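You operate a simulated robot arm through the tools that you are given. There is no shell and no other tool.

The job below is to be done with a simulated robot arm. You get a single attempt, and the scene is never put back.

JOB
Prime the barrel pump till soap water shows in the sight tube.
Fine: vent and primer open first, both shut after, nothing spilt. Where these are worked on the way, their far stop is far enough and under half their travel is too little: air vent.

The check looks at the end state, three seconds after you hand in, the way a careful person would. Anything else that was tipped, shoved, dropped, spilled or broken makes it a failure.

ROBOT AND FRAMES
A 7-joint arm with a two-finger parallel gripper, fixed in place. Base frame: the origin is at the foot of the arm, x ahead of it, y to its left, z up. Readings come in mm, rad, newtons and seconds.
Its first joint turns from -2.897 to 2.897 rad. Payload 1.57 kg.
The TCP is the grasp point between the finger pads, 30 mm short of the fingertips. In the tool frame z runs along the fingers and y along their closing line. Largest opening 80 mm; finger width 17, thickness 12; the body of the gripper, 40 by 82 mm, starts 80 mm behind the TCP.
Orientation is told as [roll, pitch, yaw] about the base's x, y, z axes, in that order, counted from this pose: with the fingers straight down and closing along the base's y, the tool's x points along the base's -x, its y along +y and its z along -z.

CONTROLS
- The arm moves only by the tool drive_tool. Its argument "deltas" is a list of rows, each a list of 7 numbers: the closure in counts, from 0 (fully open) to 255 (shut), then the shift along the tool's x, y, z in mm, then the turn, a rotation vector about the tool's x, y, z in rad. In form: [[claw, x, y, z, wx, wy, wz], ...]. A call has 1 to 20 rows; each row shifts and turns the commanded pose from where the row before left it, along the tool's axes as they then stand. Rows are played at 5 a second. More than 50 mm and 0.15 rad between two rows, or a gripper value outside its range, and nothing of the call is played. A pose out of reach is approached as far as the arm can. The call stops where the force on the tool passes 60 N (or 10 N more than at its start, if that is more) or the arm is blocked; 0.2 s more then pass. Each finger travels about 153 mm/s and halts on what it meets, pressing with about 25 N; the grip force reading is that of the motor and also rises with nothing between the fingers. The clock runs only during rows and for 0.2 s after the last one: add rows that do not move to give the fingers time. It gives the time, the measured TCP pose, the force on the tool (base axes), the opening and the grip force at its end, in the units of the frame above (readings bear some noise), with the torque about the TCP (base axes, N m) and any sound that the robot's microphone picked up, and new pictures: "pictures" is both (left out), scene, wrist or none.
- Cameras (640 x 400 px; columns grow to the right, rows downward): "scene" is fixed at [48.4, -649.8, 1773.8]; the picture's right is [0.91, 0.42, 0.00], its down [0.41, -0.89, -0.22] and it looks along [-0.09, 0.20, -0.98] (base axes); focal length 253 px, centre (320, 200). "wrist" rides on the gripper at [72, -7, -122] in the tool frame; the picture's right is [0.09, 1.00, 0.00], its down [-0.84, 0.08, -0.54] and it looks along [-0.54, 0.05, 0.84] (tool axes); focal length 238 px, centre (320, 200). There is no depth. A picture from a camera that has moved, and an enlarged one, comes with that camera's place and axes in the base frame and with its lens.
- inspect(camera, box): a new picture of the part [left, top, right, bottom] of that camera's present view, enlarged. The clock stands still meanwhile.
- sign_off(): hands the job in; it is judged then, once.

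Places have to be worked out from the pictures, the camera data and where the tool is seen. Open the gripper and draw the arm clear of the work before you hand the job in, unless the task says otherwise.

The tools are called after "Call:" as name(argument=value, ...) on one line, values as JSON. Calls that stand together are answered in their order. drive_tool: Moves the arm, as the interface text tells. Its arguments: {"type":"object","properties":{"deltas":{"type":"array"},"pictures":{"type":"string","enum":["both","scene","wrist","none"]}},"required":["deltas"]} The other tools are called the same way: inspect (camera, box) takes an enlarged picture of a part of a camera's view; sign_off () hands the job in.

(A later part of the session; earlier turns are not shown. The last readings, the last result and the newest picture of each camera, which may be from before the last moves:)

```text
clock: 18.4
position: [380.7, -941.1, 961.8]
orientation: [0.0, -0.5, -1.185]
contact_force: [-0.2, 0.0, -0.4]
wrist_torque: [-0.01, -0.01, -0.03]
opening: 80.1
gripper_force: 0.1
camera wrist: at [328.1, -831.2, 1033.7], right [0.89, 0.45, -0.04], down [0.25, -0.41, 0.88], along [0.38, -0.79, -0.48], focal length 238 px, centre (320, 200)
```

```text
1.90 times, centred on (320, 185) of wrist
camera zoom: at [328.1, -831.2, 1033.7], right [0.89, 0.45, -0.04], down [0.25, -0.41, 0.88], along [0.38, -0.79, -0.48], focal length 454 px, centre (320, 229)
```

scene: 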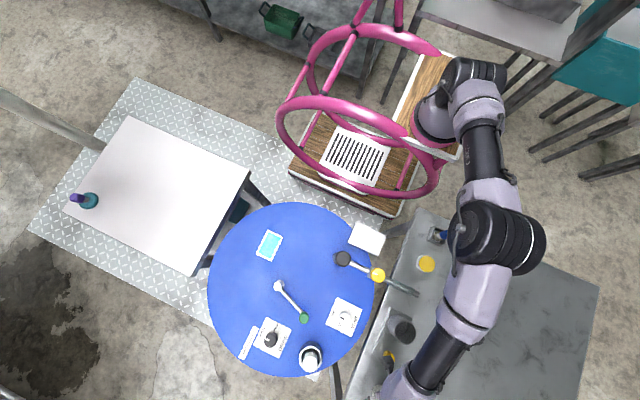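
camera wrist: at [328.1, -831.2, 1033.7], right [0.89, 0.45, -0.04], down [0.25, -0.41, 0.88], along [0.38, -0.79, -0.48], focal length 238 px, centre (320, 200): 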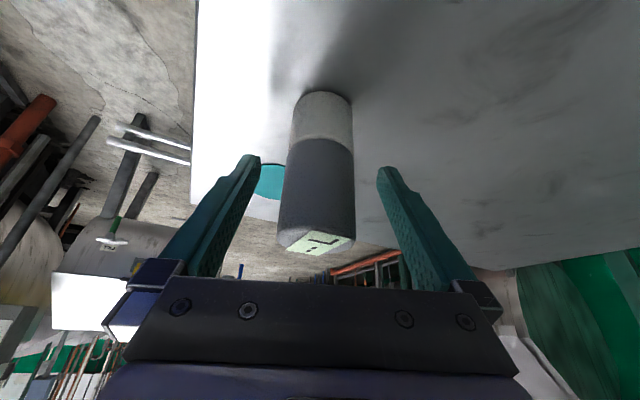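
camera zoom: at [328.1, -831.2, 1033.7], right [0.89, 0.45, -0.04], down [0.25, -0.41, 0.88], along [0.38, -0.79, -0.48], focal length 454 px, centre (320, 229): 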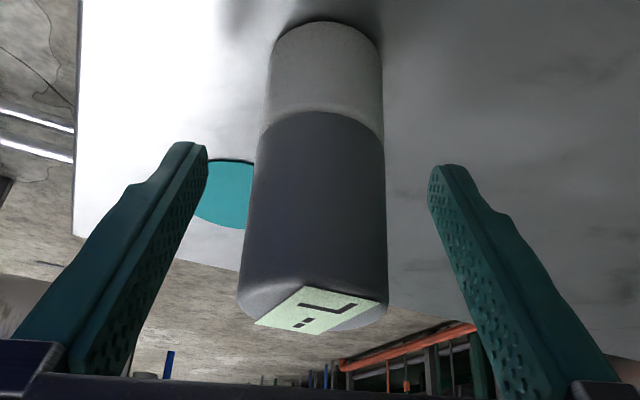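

The gauge is centred and at TCP depth, so I'll close the fingers on it.

Call:
drive_tool(deltas=[[90, 0, 0, 0, 0, 0, 0], [140, 0, 0, 0, 0, 0, 0], [255, 0, 0, 0, 0, 0, 0], [255, 0, 0, 0, 0, 0, 0]])

```text
clock: 19.4
position: [380.4, -940.8, 962.0]
orientation: [0.002, -0.5, -1.186]
contact_force: [0.5, 0.6, -0.4]
wrist_torque: [0.0, 0.01, -0.02]
opening: 40.8
gripper_force: 25.5
camera wrist: at [328.1, -831.1, 1033.8], right [0.89, 0.45, -0.04], down [0.25, -0.41, 0.88], along [0.38, -0.79, -0.48], focal length 238 px, centre (320, 200)
```

scene: 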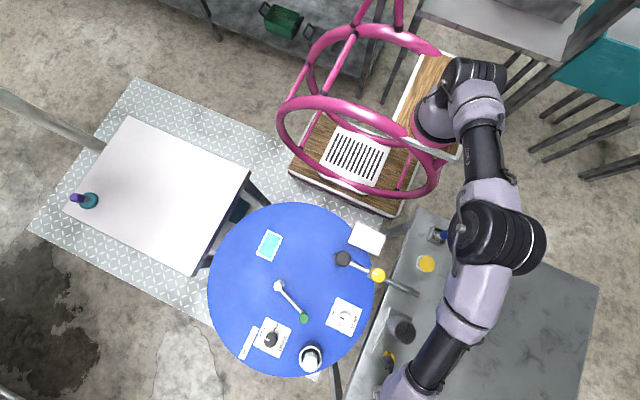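
wrist: 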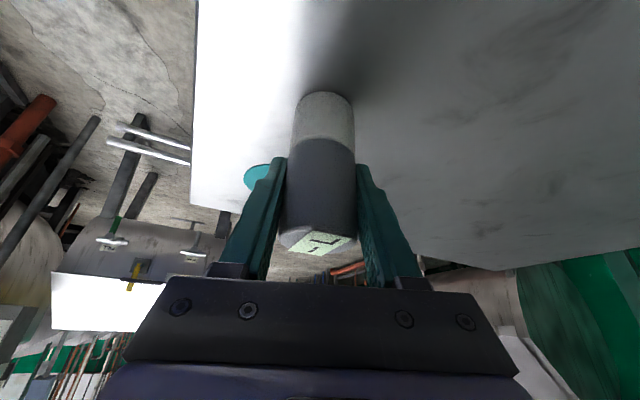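

The grip is solid: 40.8 mm opening at 25.5 N. I'll lift the gauge straight up, first slightly and then clear of everything, and check that it hangs true.

Call:
drive_tool(deltas=[[255, -4.8, 0, -8.8, 0, 0, 0], [255, -9.6, 0, -17.6, 0, 0, 0], [255, -17.7, 0, -32.5, 0, 0, 0], [255, -17.7, 0, -32.5, 0, 0, 0], [255, -17.7, 0, -32.5, 0, 0, 0], [255, -17.7, 0, -32.5, 0, 0, 0], [255, -17.7, 0, -32.5, 0, 0, 0], [255, 0, 0, 0, 0, 0, 0]])

Call:
inspect(camera="wrist", box=[220, 60, 420, 260])

```text
clock: 21.2
position: [381.0, -940.4, 1175.6]
orientation: [0.001, -0.499, -1.184]
contact_force: [-0.4, -0.1, -1.1]
wrist_torque: [0.0, 0.03, -0.01]
opening: 40.3
gripper_force: 25.2
camera wrist: at [327.5, -830.2, 1248.3], right [0.89, 0.45, -0.04], down [0.25, -0.41, 0.88], along [0.38, -0.79, -0.48], focal length 238 px, centre (320, 200)
```

scene: 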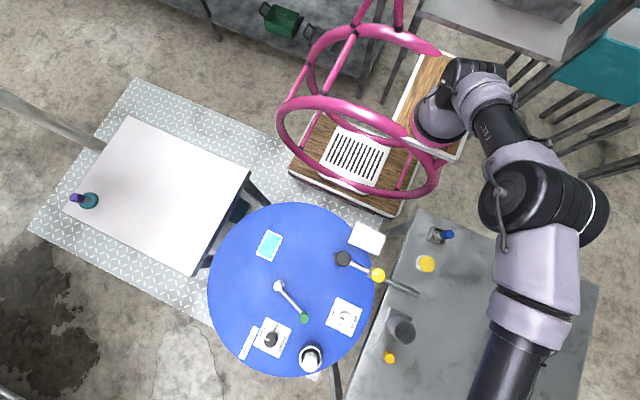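
wrist: 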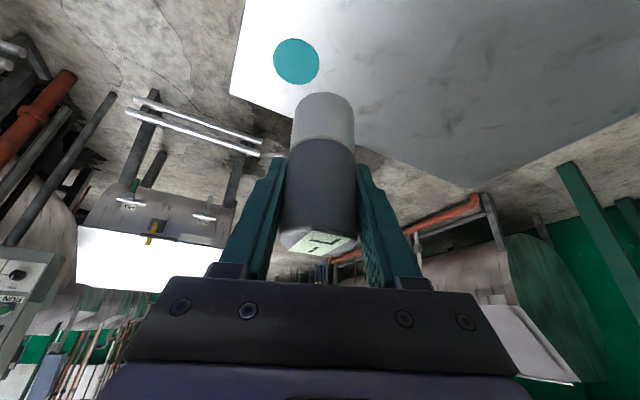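

```text
2.00 times, centred on (320, 160) of wrist
camera zoom: at [327.5, -830.2, 1248.3], right [0.89, 0.45, -0.04], down [0.25, -0.41, 0.88], along [0.38, -0.79, -0.48], focal length 477 px, centre (320, 280)
```

zoom: 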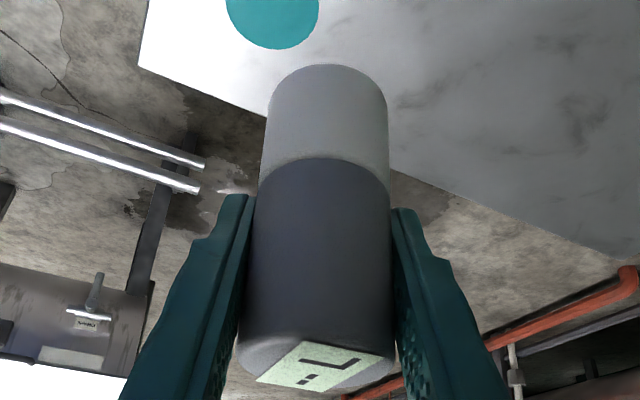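

The gauge is lifted cleanly and upright. I'll retract radially, then yaw about the base axis to face the cyan pad.

Call:
drive_tool(deltas=[[255, 34.5, 0, -18.8, 0, 0, 0], [255, 34.5, 0, -18.8, 0, 0, 0], [255, 34.5, 0, -18.8, 0, 0, 0], [255, 34.5, 0, -18.8, 0, 0, 0], [255, 34.5, 0, -18.8, 0, 0, 0], [255, 34.5, 0, -18.8, 0, 0, 0], [255, 34.5, 0, -18.8, 0, 0, 0], [255, 34.5, 0, -18.8, 0, 0, 0], [255, 0, 0, 0, 0.067, 0, 0.123], [255, 0, 0, 0, 0.067, 0, 0.123], [255, 0, 0, 0, 0.067, 0, 0.123], [255, 0, 0, 0, 0.067, 0, 0.123], [255, 0, 0, 0, 0, 0, 0]])

```text
clock: 24.0
position: [261.9, -649.6, 1176.7]
orientation: [0.0, -0.5, -1.749]
contact_force: [-0.6, 1.0, -1.7]
wrist_torque: [0.01, 0.0, -0.01]
opening: 40.7
gripper_force: 25.3
camera wrist: at [276.2, -528.6, 1248.9], right [0.99, -0.09, -0.04], down [-0.01, -0.48, 0.88], along [-0.1, -0.87, -0.48], focal length 238 px, centre (320, 200)
```

scene: 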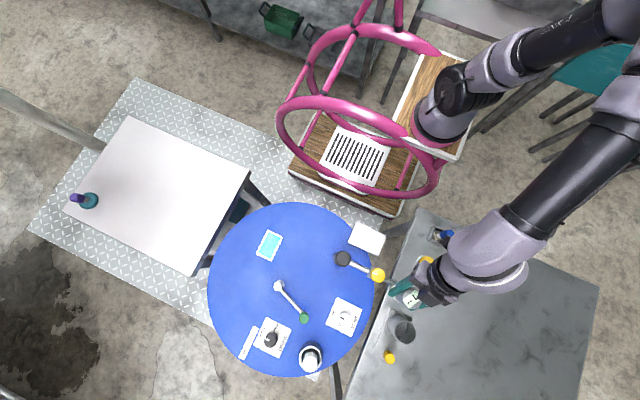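
wrist: 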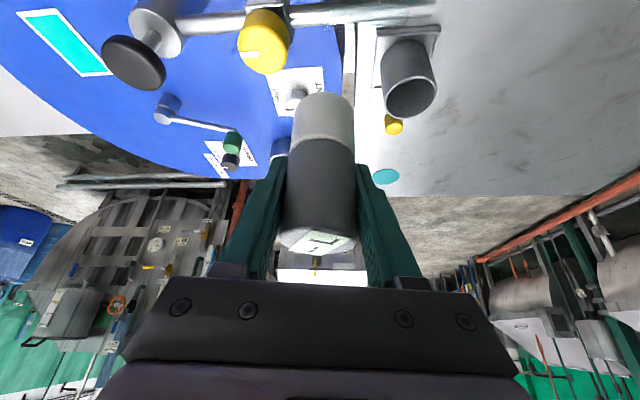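

Next I'll carry the gauge across, high above the drum fittings, to above the cyan pad near (-122,-690).

Call:
drive_tool(deltas=[[255, -9.4, -37.1, 5.1, 0, 0, 0], [255, -9.4, -37.1, 5.1, 0, 0, 0], [255, -9.4, -37.1, 5.1, 0, 0, 0], [255, -9.4, -37.1, 5.1, 0, 0, 0], [255, -9.4, -37.1, 5.1, 0, 0, 0], [255, -9.4, -37.1, 5.1, 0, 0, 0], [255, -9.4, -37.1, 5.1, 0, 0, 0], [255, -9.4, -37.1, 5.1, 0, 0, 0], [255, -9.4, -37.1, 5.1, 0, 0, 0], [255, -9.4, -37.1, 5.1, 0, 0, 0], [255, 0, 0, 0, 0, 0, 0]])

Call:
inspect(camera="scene", box=[220, 200, 320, 290])

Call:
inspect(camera="wrist", box=[200, 0, 440, 150])

```text
clock: 26.4
position: [-121.6, -691.9, 1176.6]
orientation: [-0.001, -0.5, -1.746]
contact_force: [0.9, -1.8, -1.1]
wrist_torque: [0.01, -0.04, -0.01]
opening: 40.5
gripper_force: 25.6
camera wrist: at [-108.1, -569.7, 1248.2], right [0.99, -0.09, -0.04], down [-0.01, -0.48, 0.88], along [-0.1, -0.87, -0.48], focal length 238 px, centre (320, 200)
```

scene: 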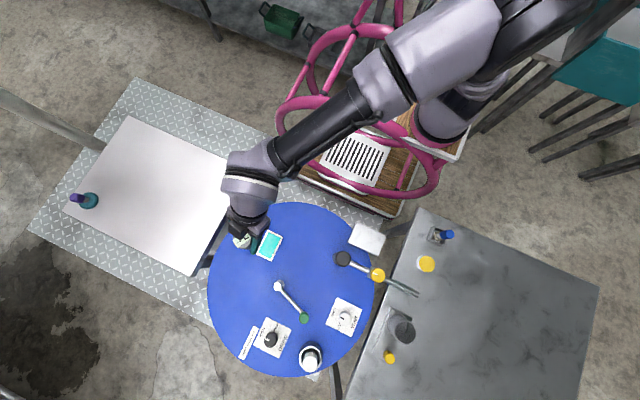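
wrist: 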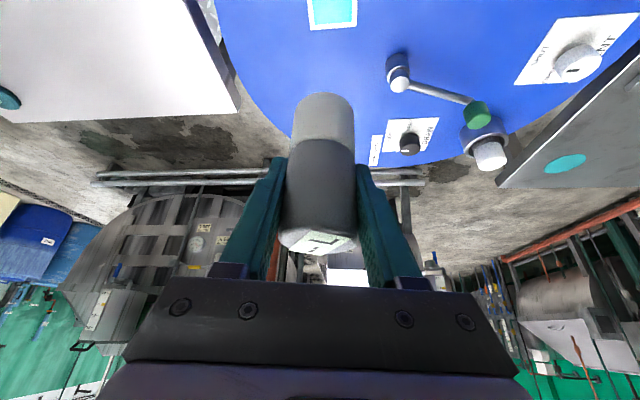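

```text
4.44 times, centred on (270, 245) of scene
camera zoom: at [48.4, -649.8, 1773.8], right [0.91, 0.42, 0.0], down [0.41, -0.89, -0.22], along [-0.09, 0.2, -0.98], focal length 1125 px, centre (542, 0)
```

zoom: 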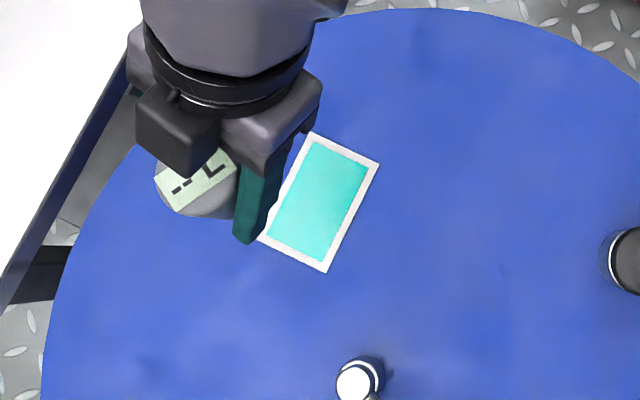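

```text
2.67 times, centred on (320, 75) of wrist
camera zoom: at [-108.1, -569.7, 1248.2], right [0.99, -0.09, -0.04], down [-0.01, -0.48, 0.88], along [-0.1, -0.87, -0.48], focal length 636 px, centre (320, 533)
```

zoom: 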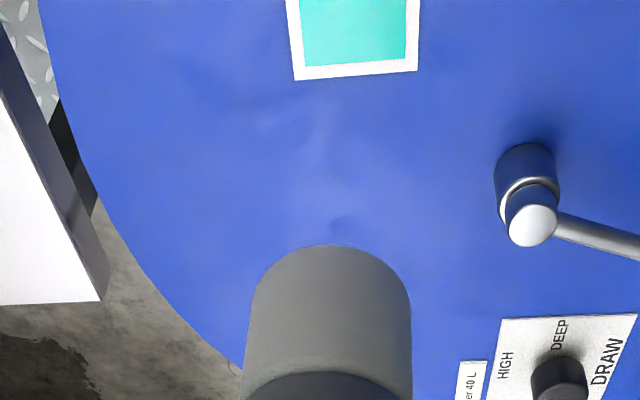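

The pad centre works out to about (-118,-686, 911), with the gauge directly above it. I'll lower it to just above the pad.

Call:
drive_tool(deltas=[[255, 17.3, 0.42, 29.4, 0, 0, 0], [255, 17.3, 0.42, 29.4, 0, 0, 0], [255, 17.3, 0.42, 29.4, 0, 0, 0], [255, 17.3, 0.42, 29.4, 0, 0, 0], [255, 17.3, 0.42, 29.4, 0, 0, 0], [255, 17.3, 0.42, 29.4, 0, 0, 0], [255, 0, 0, 0, 0, 0, 0]])

Call:
inspect(camera="scene", box=[220, 200, 320, 290])

Call:
inspect(camera="wrist", box=[200, 0, 440, 150])

```text
clock: 28.0
position: [-117.7, -684.3, 972.9]
orientation: [-0.001, -0.498, -1.748]
contact_force: [0.5, 0.2, -0.2]
wrist_torque: [0.0, 0.01, 0.02]
opening: 40.5
gripper_force: 24.9
camera wrist: at [-103.5, -563.0, 1044.4], right [0.99, -0.09, -0.04], down [-0.01, -0.48, 0.88], along [-0.1, -0.87, -0.48], focal length 238 px, centre (320, 200)
```

scene: 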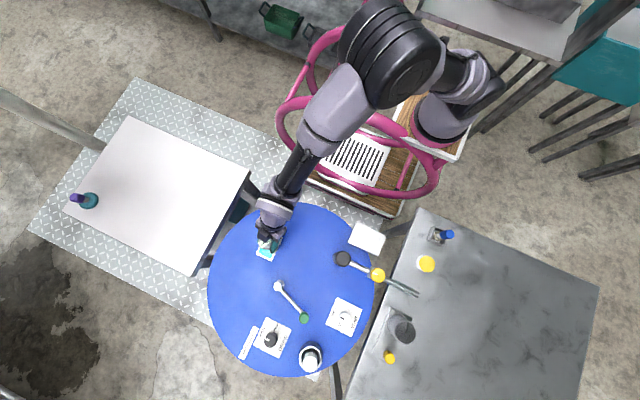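
wrist: 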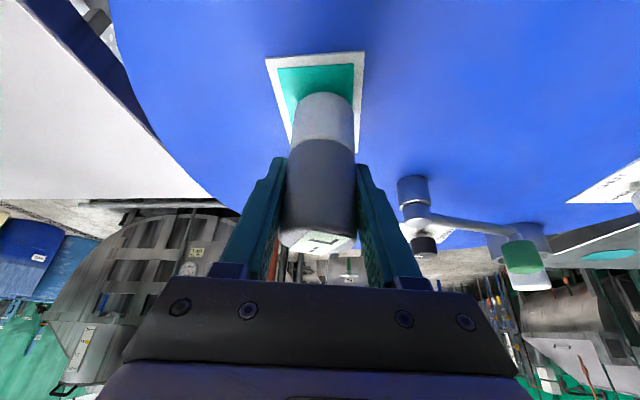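

```text
4.44 times, centred on (270, 245) of scene
camera zoom: at [48.4, -649.8, 1773.8], right [0.91, 0.42, 0.0], down [0.41, -0.89, -0.22], along [-0.09, 0.2, -0.98], focal length 1125 px, centre (542, 0)
```

zoom: 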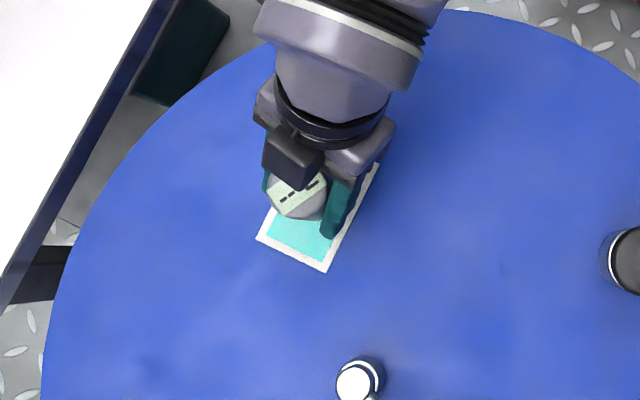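

```text
2.67 times, centred on (320, 75) of wrist
camera zoom: at [-103.5, -563.0, 1044.4], right [0.99, -0.09, -0.04], down [-0.01, -0.48, 0.88], along [-0.1, -0.87, -0.48], focal length 636 px, centre (320, 533)
```

zoom: 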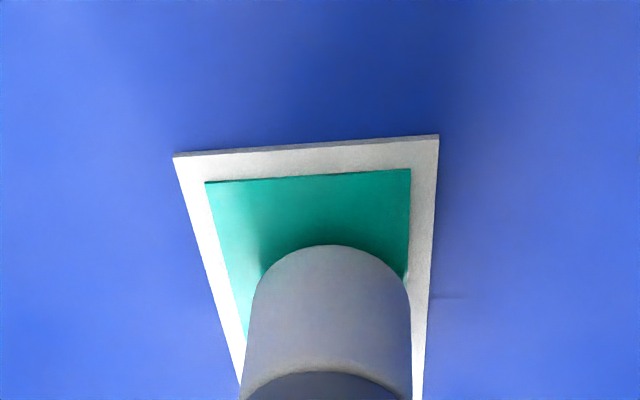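

The gauge hangs a few millimetres above the pad and slightly right of centre. I'll nudge it 4 mm and descend in small steps, watching the force.

Call:
drive_tool(deltas=[[255, 0, -4, 0, 0, 0, 0], [255, 0.96, 0, 1.76, 0, 0, 0], [255, 0.96, 0, 1.76, 0, 0, 0], [255, 0, 0, 0, 0, 0, 0]], pictures="none")

Call:
inspect(camera="scene", box=[255, 230, 285, 255])

```text
clock: 29.0
position: [-121.9, -682.5, 967.7]
orientation: [0.0, -0.498, -1.746]
contact_force: [1.0, -0.1, -1.9]
wrist_torque: [-0.02, -0.01, -0.02]
opening: 40.4
gripper_force: 24.9
```

```text
16.00 times, centred on (270, 242) of scene
camera zoom: at [48.4, -649.8, 1773.8], right [0.91, 0.42, 0.0], down [0.41, -0.89, -0.22], along [-0.09, 0.2, -0.98], focal length 4051 px, centre (1120, -480)
```

zoom: 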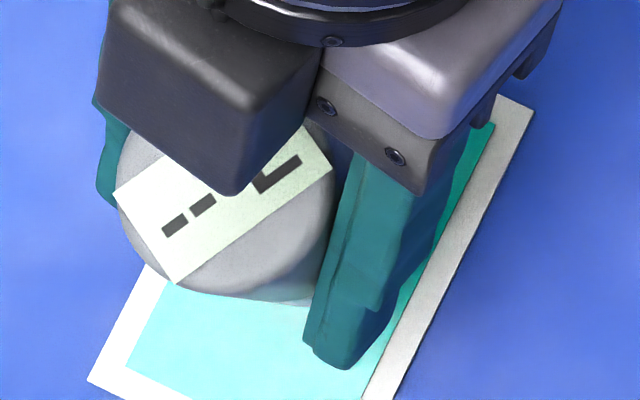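

Still no contact, and the display shows "-- L". I'll continue down in small steps.

Call:
drive_tool(deltas=[[255, 0.72, 0, 1.32, 0, 0, 0], [255, 0.72, 0, 1.32, 0, 0, 0], [255, 0, 0, 0, 0, 0, 0]], pictures="none")

Call:
inspect(camera="scene", box=[255, 230, 285, 255])

```text
clock: 29.8
position: [-121.2, -683.0, 965.4]
orientation: [-0.001, -0.498, -1.744]
contact_force: [-0.4, -0.2, -0.6]
wrist_torque: [0.0, 0.03, 0.03]
opening: 40.4
gripper_force: 25.1
```

```text
16.00 times, centred on (270, 242) of scene
camera zoom: at [48.4, -649.8, 1773.8], right [0.91, 0.42, 0.0], down [0.41, -0.89, -0.22], along [-0.09, 0.2, -0.98], focal length 4051 px, centre (1120, -480)
```

zoom: 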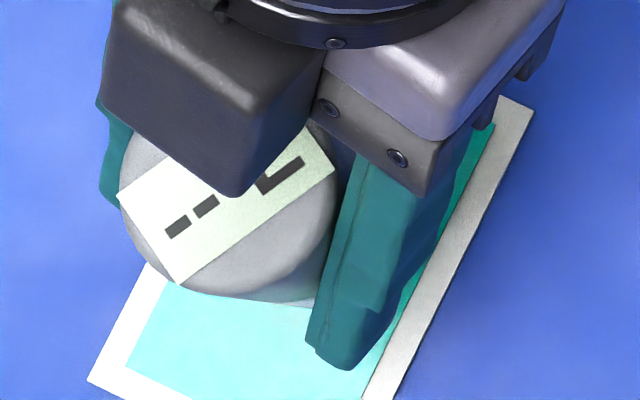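

Call:
drive_tool(deltas=[[255, 0.72, 0, 1.32, 0, 0, 0], [255, 0.72, 0, 1.32, 0, 0, 0], [255, 0, 0, 0, 0, 0, 0]], pictures="none")

Call:
inspect(camera="scene", box=[255, 230, 285, 255])

Call:
inspect(camera="wrist", box=[260, 60, 380, 140])

```text
clock: 30.6
position: [-121.8, -683.7, 963.4]
orientation: [0.0, -0.5, -1.749]
contact_force: [0.6, -0.2, -0.8]
wrist_torque: [0.0, -0.02, 0.02]
opening: 40.3
gripper_force: 25.1
```

```text
16.00 times, centred on (270, 242) of scene
camera zoom: at [48.4, -649.8, 1773.8], right [0.91, 0.42, 0.0], down [0.41, -0.89, -0.22], along [-0.09, 0.2, -0.98], focal length 4051 px, centre (1120, -480)
```

zoom: 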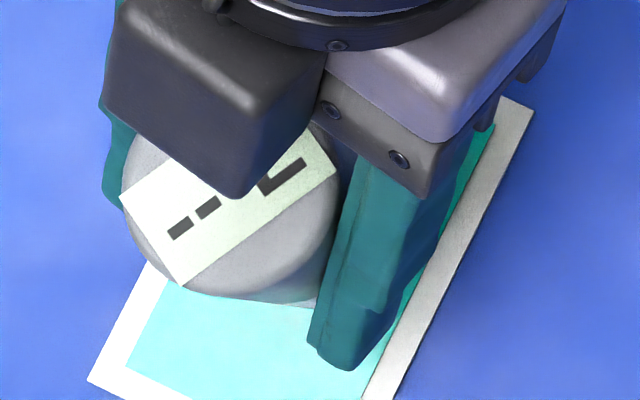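

```text
5.00 times, centred on (320, 100) of wrist
camera zoom: at [-108.3, -562.4, 1034.2], right [0.99, -0.09, -0.04], down [-0.01, -0.48, 0.88], along [-0.1, -0.87, -0.48], focal length 1192 px, centre (320, 700)
```

zoom: 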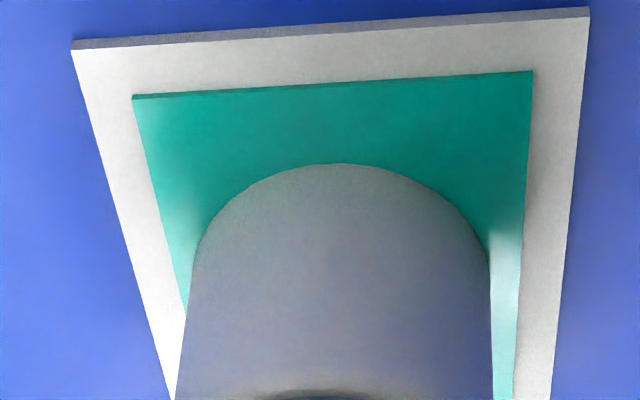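

There's still no contact force. I'll keep creeping down.

Call:
drive_tool(deltas=[[255, 0.72, 0, 1.32, 0, 0, 0], [255, 0.72, 0, 1.32, 0, 0, 0], [255, 0, 0, 0, 0, 0, 0]], pictures="none")

Call:
inspect(camera="scene", box=[255, 230, 285, 255])

Call:
inspect(camera="wrist", box=[260, 60, 380, 140])

```text
clock: 31.4
position: [-122.6, -683.7, 960.0]
orientation: [0.0, -0.502, -1.745]
contact_force: [-1.3, -2.0, 19.1]
wrist_torque: [-0.14, 0.04, -0.14]
opening: 40.4
gripper_force: 24.9
```

```text
16.00 times, centred on (270, 242) of scene
camera zoom: at [48.4, -649.8, 1773.8], right [0.91, 0.42, 0.0], down [0.41, -0.89, -0.22], along [-0.09, 0.2, -0.98], focal length 4051 px, centre (1120, -480)
```

zoom: 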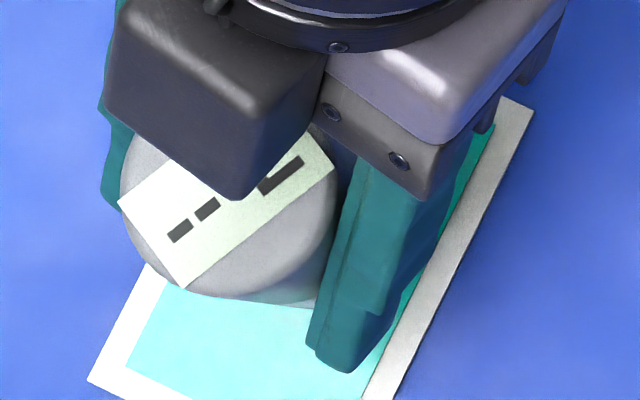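

```text
5.00 times, centred on (320, 100) of wrist
camera zoom: at [-108.5, -562.7, 1031.8], right [0.99, -0.09, -0.04], down [-0.01, -0.48, 0.88], along [-0.1, -0.87, -0.48], focal length 1192 px, centre (320, 700)
```

zoom: 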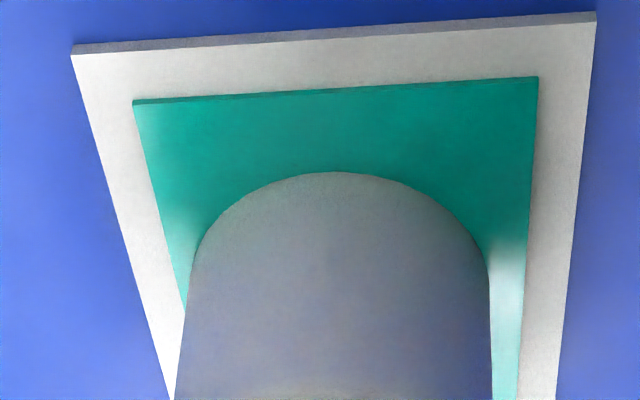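

I have contact, with 19 N on the pad at TCP z≈960. I'll ease the pressure a little and hold still to see whether the display settles to a reading.

Call:
drive_tool(deltas=[[255, -0.24, 0, -0.44, 0, 0, 0], [255, 0, 0, 0, 0, 0, 0], [255, 0, 0, 0, 0, 0, 0], [255, 0, 0, 0, 0, 0, 0], [255, 0, 0, 0, 0, 0, 0], [255, 0, 0, 0, 0, 0, 0], [255, 0, 0, 0, 0, 0, 0], [255, 0, 0, 0, 0, 0, 0]], pictures="none")

Call:
inspect(camera="scene", box=[255, 230, 285, 255])

```text
clock: 33.2
position: [-122.9, -683.3, 958.2]
orientation: [0.001, -0.501, -1.747]
contact_force: [-3.2, -4.0, 15.1]
wrist_torque: [-0.18, 0.1, 0.01]
opening: 40.2
gripper_force: 24.5
```

```text
16.00 times, centred on (270, 242) of scene
camera zoom: at [48.4, -649.8, 1773.8], right [0.91, 0.42, 0.0], down [0.41, -0.89, -0.22], along [-0.09, 0.2, -0.98], focal length 4051 px, centre (1120, -480)
```

zoom: 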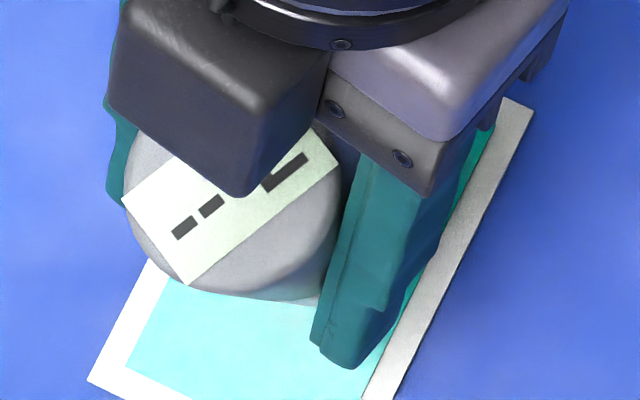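

The display is still blank under pressure. I'll take the pressure off, release so the gauge stands freely on the pad, and check again.

Call:
drive_tool(deltas=[[255, -0.6, 0, -1.1, 0, 0, 0], [255, 0, 0, 0, 0, 0, 0], [255, 0, 0, 0, 0, 0, 0]], pictures="none")

Call:
inspect(camera="wrist", box=[200, 60, 440, 260])

```text
clock: 34.0
position: [-120.3, -682.7, 958.3]
orientation: [0.002, -0.497, -1.748]
contact_force: [0.2, -0.5, -1.5]
wrist_torque: [-0.01, 0.02, 0.02]
opening: 39.8
gripper_force: 25.2
```

```text
2.00 times, centred on (320, 160) of wrist
camera zoom: at [-107.6, -561.8, 1032.1], right [0.99, -0.09, -0.04], down [-0.01, -0.48, 0.88], along [-0.1, -0.87, -0.48], focal length 477 px, centre (320, 280)
```

zoom: 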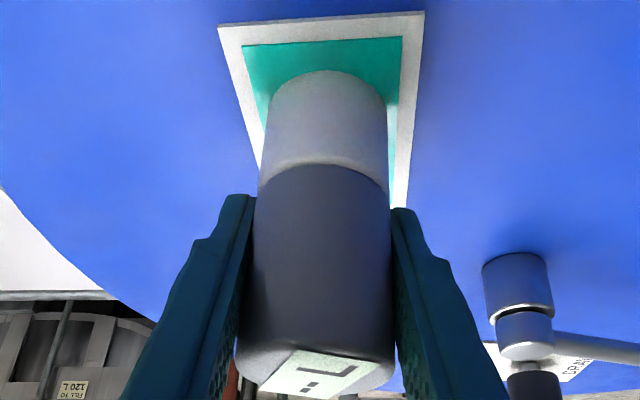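

The gauge stands with almost no load on it. I also notice a label in the background, so I'll zoom on that and then release the gauge.

Call:
inspect(camera="wrist", box=[0, 130, 240, 290])

Call:
drive_tool(deltas=[[120, 0, 0, 0, 0, 0, 0], [100, 0, 0, 0, 0, 0, 0], [60, 0, 0, 0, 0, 0, 0], [0, 0, 0, 0, 0, 0, 0]])

Call:
inspect(camera="scene", box=[255, 230, 285, 255])

```text
2.50 times, centred on (120, 210) of wrist
camera zoom: at [-107.6, -561.8, 1032.1], right [0.99, -0.09, -0.04], down [-0.01, -0.48, 0.88], along [-0.1, -0.87, -0.48], focal length 596 px, centre (820, 175)
```

zoom: 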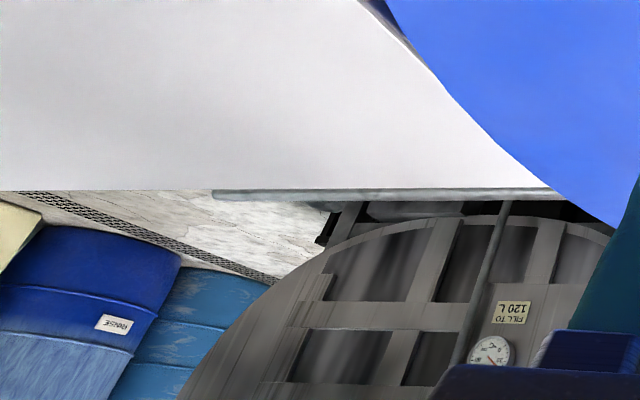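

```text
clock: 35.0
position: [-120.5, -683.0, 962.0]
orientation: [0.0, -0.499, -1.748]
contact_force: [-0.3, -0.6, 0.0]
wrist_torque: [0.02, 0.05, -0.01]
opening: 80.0
gripper_force: 0.0
camera wrist: at [-108.1, -562.4, 1032.9], right [0.99, -0.09, -0.04], down [-0.01, -0.48, 0.88], along [-0.1, -0.87, -0.48], focal length 238 px, centre (320, 200)
```

scene: 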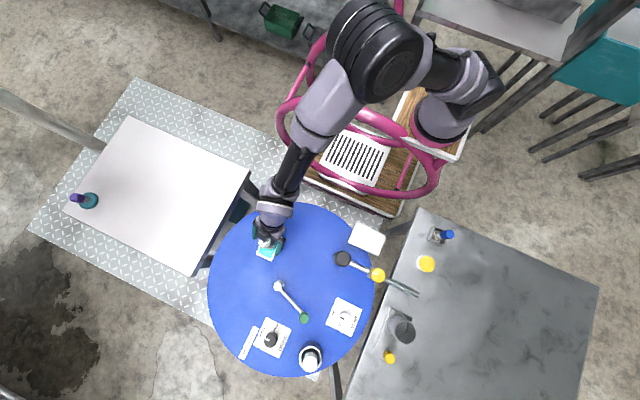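
wrist: 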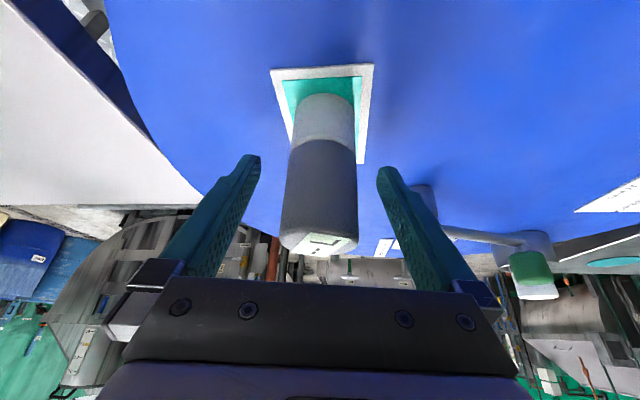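

```text
16.00 times, centred on (270, 242) of scene
camera zoom: at [48.4, -649.8, 1773.8], right [0.91, 0.42, 0.0], down [0.41, -0.89, -0.22], along [-0.09, 0.2, -0.98], focal length 4051 px, centre (1120, -480)
```

zoom: 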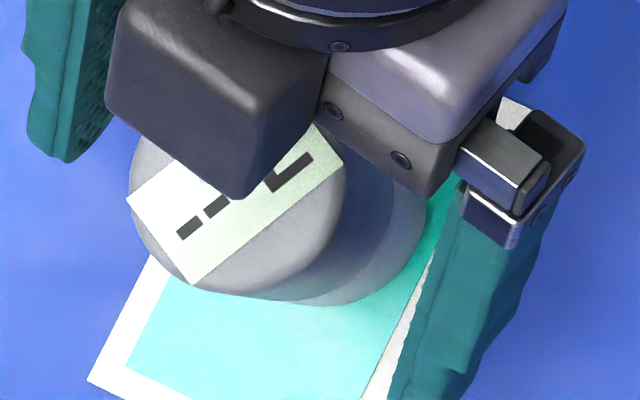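

The gauge is standing free on the pad. I'll wait a couple of seconds to see whether it takes a reading.

Call:
drive_tool(deltas=[[0, 0, 0, 0, 0, 0, 0], [0, 0, 0, 0, 0, 0, 0], [0, 0, 0, 0, 0, 0, 0], [0, 0, 0, 0, 0, 0, 0], [0, 0, 0, 0, 0, 0, 0], [0, 0, 0, 0, 0, 0, 0], [0, 0, 0, 0, 0, 0, 0], [0, 0, 0, 0, 0, 0, 0], [0, 0, 0, 0, 0, 0, 0], [0, 0, 0, 0, 0, 0, 0], [0, 0, 0, 0, 0, 0, 0], [0, 0, 0, 0, 0, 0, 0], [0, 0, 0, 0, 0, 0, 0], [0, 0, 0, 0, 0, 0, 0], [0, 0, 0, 0, 0, 0, 0]], pictures="none")

Call:
inspect(camera="scene", box=[255, 230, 285, 255])

Call:
inspect(camera="wrist", box=[260, 60, 380, 260])

```text
clock: 38.2
position: [-121.7, -683.6, 961.1]
orientation: [0.0, -0.501, -1.748]
contact_force: [-0.2, 0.6, 0.7]
wrist_torque: [0.01, -0.02, -0.02]
opening: 80.2
gripper_force: 0.1
```

```text
16.00 times, centred on (270, 242) of scene
camera zoom: at [48.4, -649.8, 1773.8], right [0.91, 0.42, 0.0], down [0.41, -0.89, -0.22], along [-0.09, 0.2, -0.98], focal length 4051 px, centre (1120, -480)
```

zoom: 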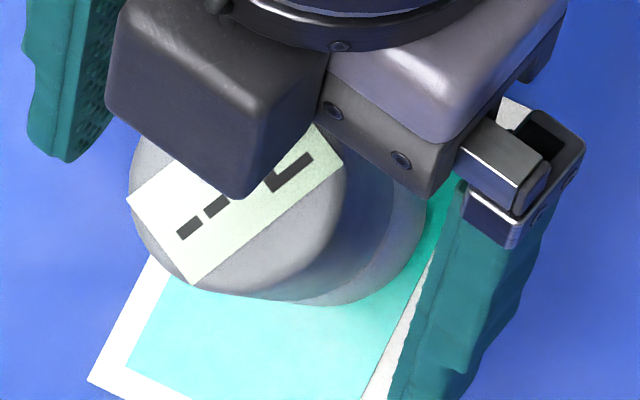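

```text
2.00 times, centred on (320, 160) of wrist
camera zoom: at [-108.1, -562.3, 1032.9], right [0.99, -0.09, -0.04], down [-0.01, -0.48, 0.88], along [-0.1, -0.87, -0.48], focal length 477 px, centre (320, 280)
```

zoom: 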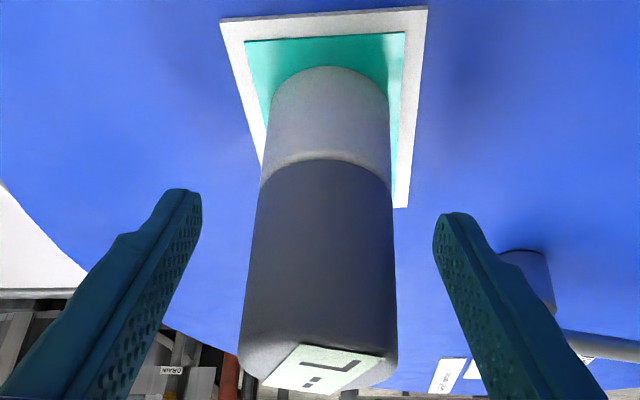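

There's no reading on the cyan pad. The white piece in the blue collar is the same diameter as the gauge, so that collar may be a port the gauge fits. I'll back off, leaving the gauge standing, and go and inspect the collar and the white piece.

Call:
drive_tool(deltas=[[0, 0, 0, -40, 0, 0, 0], [0, 0, 0, -40, 0, 0, 0], [0, 0, 0, -40, 0, 0, 0], [0, -19.2, 0, -35.1, 0, 0, 0], [0, -19.2, 0, -35.1, 0, 0, 0], [0, -19.2, 0, -35.1, 0, 0, 0], [0, 0, 0, 0, 0, 0, 0]])

Call:
inspect(camera="scene", box=[245, 220, 295, 260])

```text
clock: 39.8
position: [-111.8, -625.9, 1186.5]
orientation: [0.0, -0.499, -1.748]
contact_force: [-0.2, -0.8, -0.6]
wrist_torque: [0.04, 0.0, 0.03]
opening: 80.0
gripper_force: 0.1
camera wrist: at [-98.7, -505.6, 1258.0], right [0.99, -0.09, -0.04], down [-0.01, -0.48, 0.88], along [-0.1, -0.87, -0.48], focal length 238 px, centre (320, 200)
```

scene: 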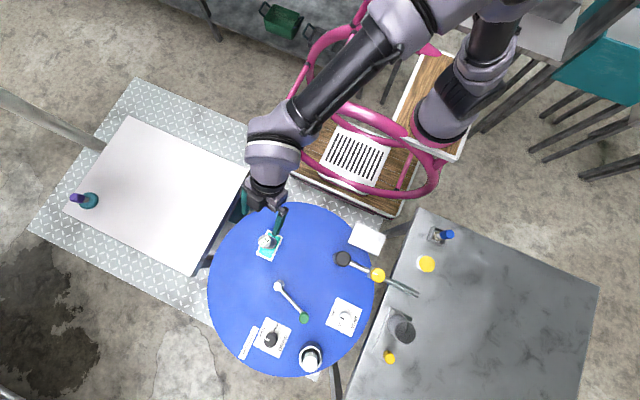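
wrist: 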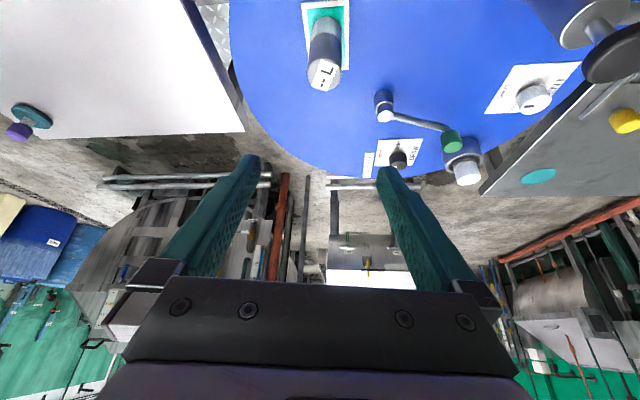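

```text
10.00 times, centred on (270, 240) of scene
camera zoom: at [48.4, -649.8, 1773.8], right [0.91, 0.42, 0.0], down [0.41, -0.89, -0.22], along [-0.09, 0.2, -0.98], focal length 2532 px, centre (820, -200)
```

zoom: 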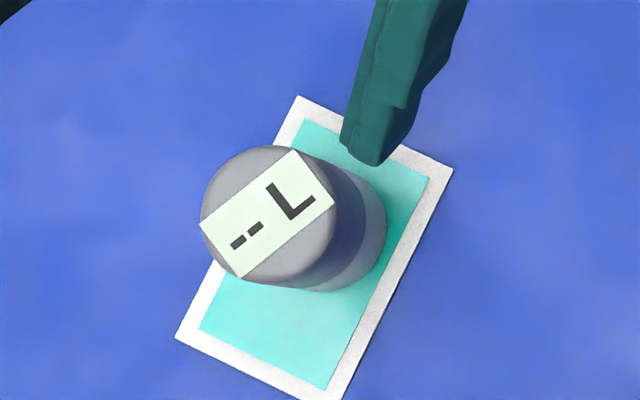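

The gauge is standing safely on the pad. I'll straighten the tool and move above the collar for a close look inside it.

Call:
drive_tool(deltas=[[0, 0, 0, 0, 0, 0.125, 0], [0, 0, 0, 0, 0, 0.125, 0], [0, 0, 0, 0, 0, 0.125, 0], [0, 0, 0, 0, 0, 0.125, 0], [0, 0, 0, 0, 0, 0, -0.111], [0, 0, 0, 0, 0, 0, -0.111], [0, 0, 0, 0, 0, 0, -0.111], [0, -33, 25.9, 0, 0, 0, 0], [0, -33, 25.9, 0, 0, 0, 0], [0, -33, 25.9, 0, 0, 0, 0], [0, -33, 25.9, 0, 0, 0, 0], [0, -33, 25.9, 0, 0, 0, 0], [0, -33, 25.9, 0, 0, 0, 0], [0, -33, 25.9, 0, 0, 0, 0], [0, -33, 25.9, 0, 0, 0, 0], [0, 0, 0, 30, 0, 0, 0], [0, 0, 0, 30, 0, 0, 0], [0, 0, 0, 30, 0, 0, 0]])

Call:
inspect(camera="wrist", box=[250, 100, 390, 240])

Call:
inspect(camera="wrist", box=[120, 0, 440, 180])

```text
clock: 43.6
position: [133.8, -855.0, 1097.0]
orientation: [0.0, 0.0, -1.415]
contact_force: [0.1, 0.8, 0.5]
wrist_torque: [-0.02, -0.01, -0.05]
opening: 80.2
gripper_force: 0.1
camera wrist: at [114.6, -784.8, 1218.2], right [0.97, 0.25, 0.0], down [0.21, -0.81, 0.54], along [0.13, -0.53, -0.84], focal length 238 px, centre (320, 200)
```

scene: 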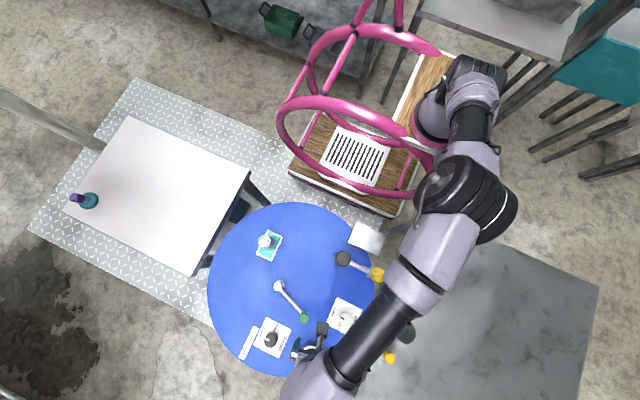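
wrist: 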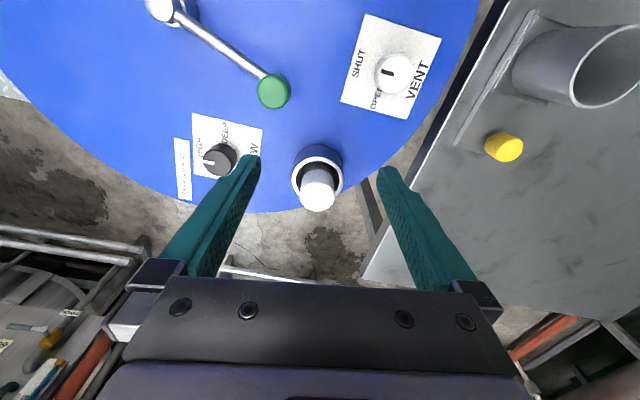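

```text
2.86 times, centred on (320, 170) of wrist
camera zoom: at [114.6, -784.8, 1218.2], right [0.97, 0.25, 0.0], down [0.21, -0.81, 0.54], along [0.13, -0.53, -0.84], focal length 681 px, centre (320, 286)
```

zoom: 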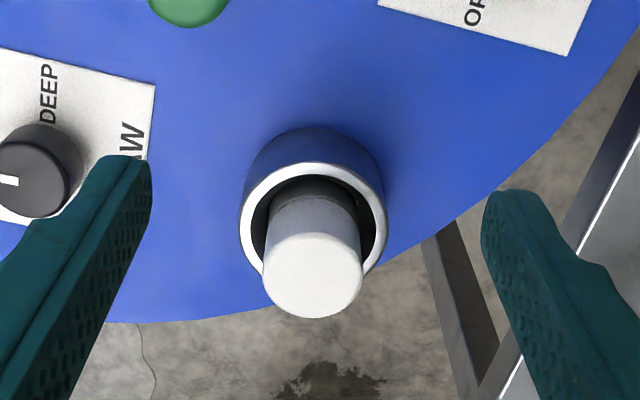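

```text
2.00 times, centred on (280, 90) of wrist
camera zoom: at [114.6, -784.8, 1218.2], right [0.97, 0.25, 0.0], down [0.21, -0.81, 0.54], along [0.13, -0.53, -0.84], focal length 477 px, centre (400, 420)
```

zoom: 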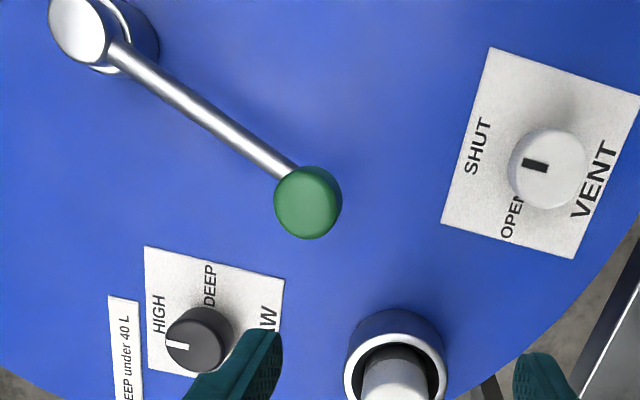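

The white piece is a cylinder about 40 mm across, standing in a larger socket, so it looks removable. I'll bring the open fingers around its exposed top, keeping the tips above the collar rim, and check alignment.

Call:
drive_tool(deltas=[[0, -38.5, 0.6, 0, 0, 0, 0], [0, -38.5, 0.6, 0, 0, 0, 0], [0, 0, 0, 30, 0, 0, 0], [0, 0, 0, 30, 0, 0, 0], [0, 0, 0, 30, 0, 0, 0], [0, 0, 0, 0, 0, 0, 0]])

Call:
inspect(camera="wrist", box=[220, 90, 420, 290])

Call:
inspect(camera="scene", box=[280, 330, 340, 390])

```text
clock: 45.0
position: [142.2, -902.2, 1005.1]
orientation: [0.001, 0.0, -1.412]
contact_force: [0.4, -0.4, -0.4]
wrist_torque: [0.01, 0.0, -0.02]
opening: 79.7
gripper_force: 0.1
out of reach, approached as far as the arm can: row 2
camera wrist: at [123.2, -832.0, 1126.9], right [0.97, 0.25, 0.0], down [0.21, -0.81, 0.54], along [0.13, -0.53, -0.84], focal length 238 px, centre (320, 200)
```

scene: 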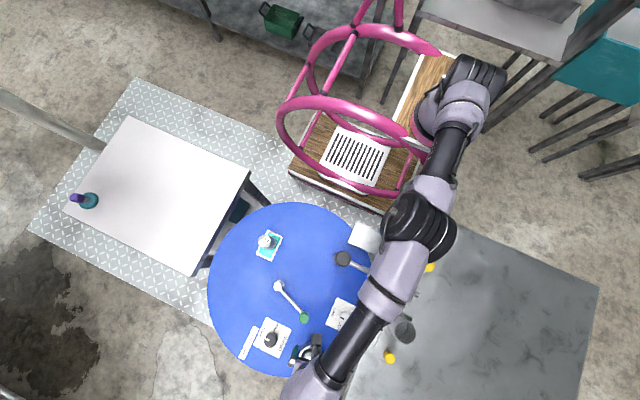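
wrist: 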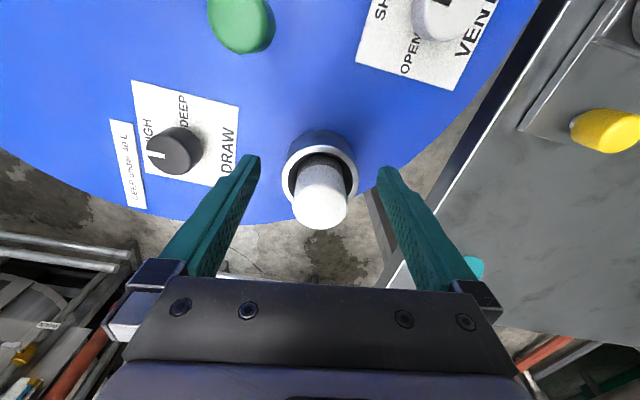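

```text
2.00 times, centred on (320, 190) of wrist
camera zoom: at [123.2, -832.0, 1126.9], right [0.97, 0.25, 0.0], down [0.21, -0.81, 0.54], along [0.13, -0.53, -0.84], focal length 477 px, centre (320, 220)
```

zoom: 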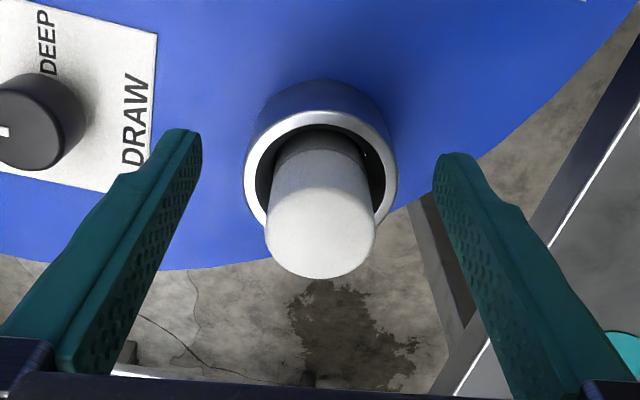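

```text
6.67 times, centred on (310, 360) of scene
camera zoom: at [48.4, -649.8, 1773.8], right [0.91, 0.42, 0.0], down [0.41, -0.89, -0.22], along [-0.09, 0.2, -0.98], focal length 1688 px, centre (387, -867)
```

zoom: 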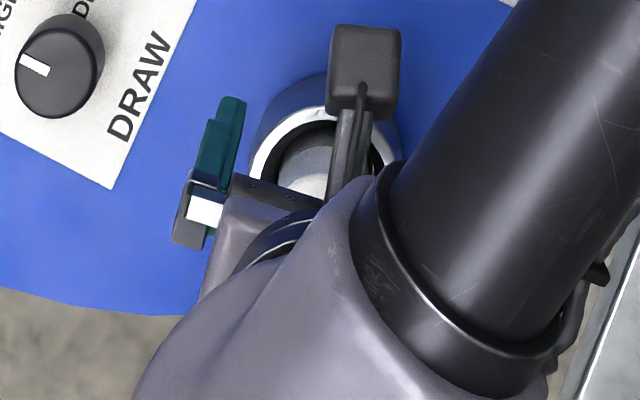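

The arm stopped short at r≈913 because the higher pose was out of reach. I'll try extending outward at this lower height.

Call:
drive_tool(deltas=[[0, -15, 0, 0, 0, 0, 0], [0, -14.4, 0.5, 0, 0, 0, 0], [0, 0, 0, 0, 0, 0, 0]])

Call:
inspect(camera="wrist", box=[220, 90, 420, 290])

```text
clock: 45.8
position: [146.4, -915.5, 1005.8]
orientation: [0.002, 0.0, -1.414]
contact_force: [-0.7, 0.4, 0.1]
wrist_torque: [0.0, 0.02, 0.02]
opening: 80.2
gripper_force: 0.0
out of reach, approached as far as the arm can: row 2
camera wrist: at [127.6, -844.7, 1126.6], right [0.97, 0.25, 0.0], down [0.21, -0.81, 0.54], along [0.13, -0.53, -0.84], focal length 238 px, centre (320, 200)
```

scene: 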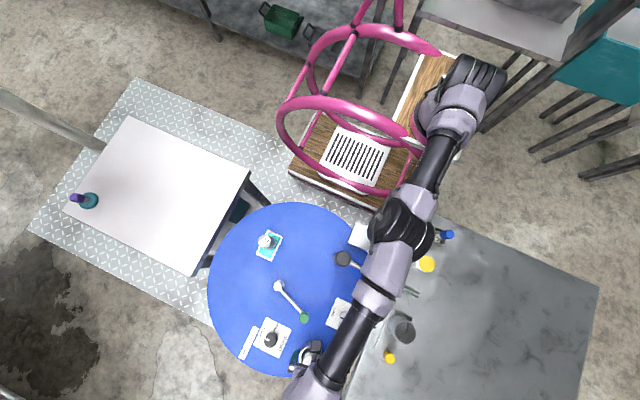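
wrist: 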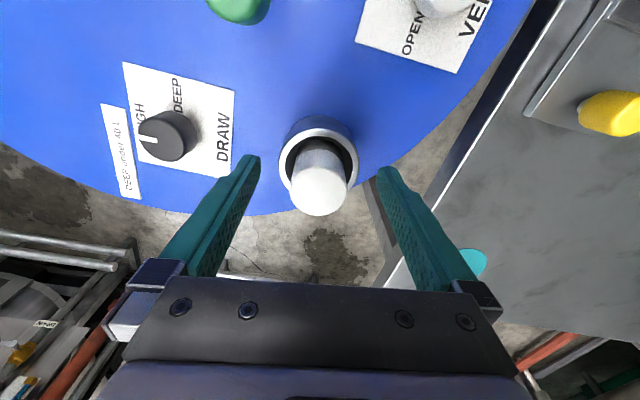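

```text
2.00 times, centred on (320, 190) of wrist
camera zoom: at [127.6, -844.7, 1126.6], right [0.97, 0.25, 0.0], down [0.21, -0.81, 0.54], along [0.13, -0.53, -0.84], focal length 477 px, centre (320, 220)
```

zoom: 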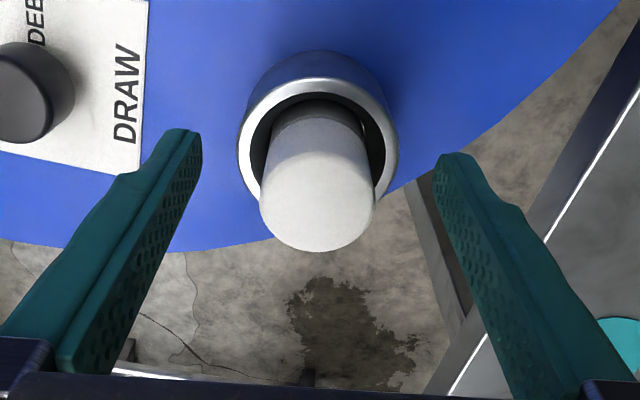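

With the tool vertical it still falls about 15 mm short. I'll lift, tilt outward 0.35 rad and re-approach around the white top.

Call:
drive_tool(deltas=[[0, 0, 0, -30, 0, 0, 0], [0, 0, 0, 0, 0, -0.117, 0], [0, 0, 0, 0, 0, -0.117, 0], [0, 0, 0, 0, 0, -0.116, 0], [0, 4.75, -0.9, 28, 0, 0, 0], [0, 0, 0, 0, 0, 0, 0]])

Call:
inspect(camera="wrist", box=[220, 90, 420, 290])

```text
clock: 47.2
position: [147.8, -920.7, 1008.7]
orientation: [0.001, -0.351, -1.415]
contact_force: [0.4, 0.9, -0.3]
wrist_torque: [-0.03, -0.01, 0.01]
opening: 79.8
gripper_force: 0.0
camera wrist: at [122.3, -812.7, 1097.0], right [0.97, 0.24, -0.03], down [0.17, -0.58, 0.8], along [0.17, -0.78, -0.6], focal length 238 px, centre (320, 200)
```

scene: 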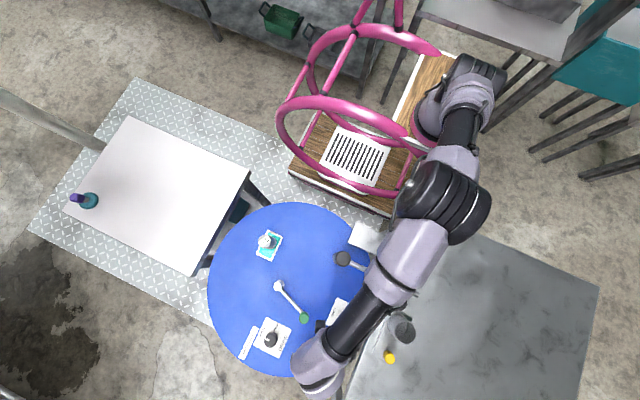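
wrist: 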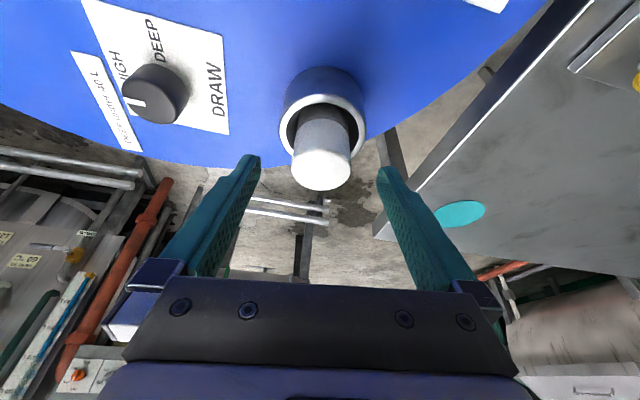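

```text
2.00 times, centred on (320, 190) of wrist
camera zoom: at [122.3, -812.7, 1097.0], right [0.97, 0.24, -0.03], down [0.17, -0.58, 0.8], along [0.17, -0.78, -0.6], focal length 477 px, centre (320, 220)
```

zoom: 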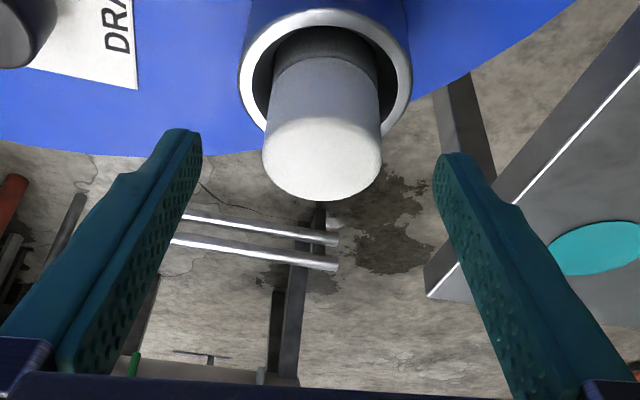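

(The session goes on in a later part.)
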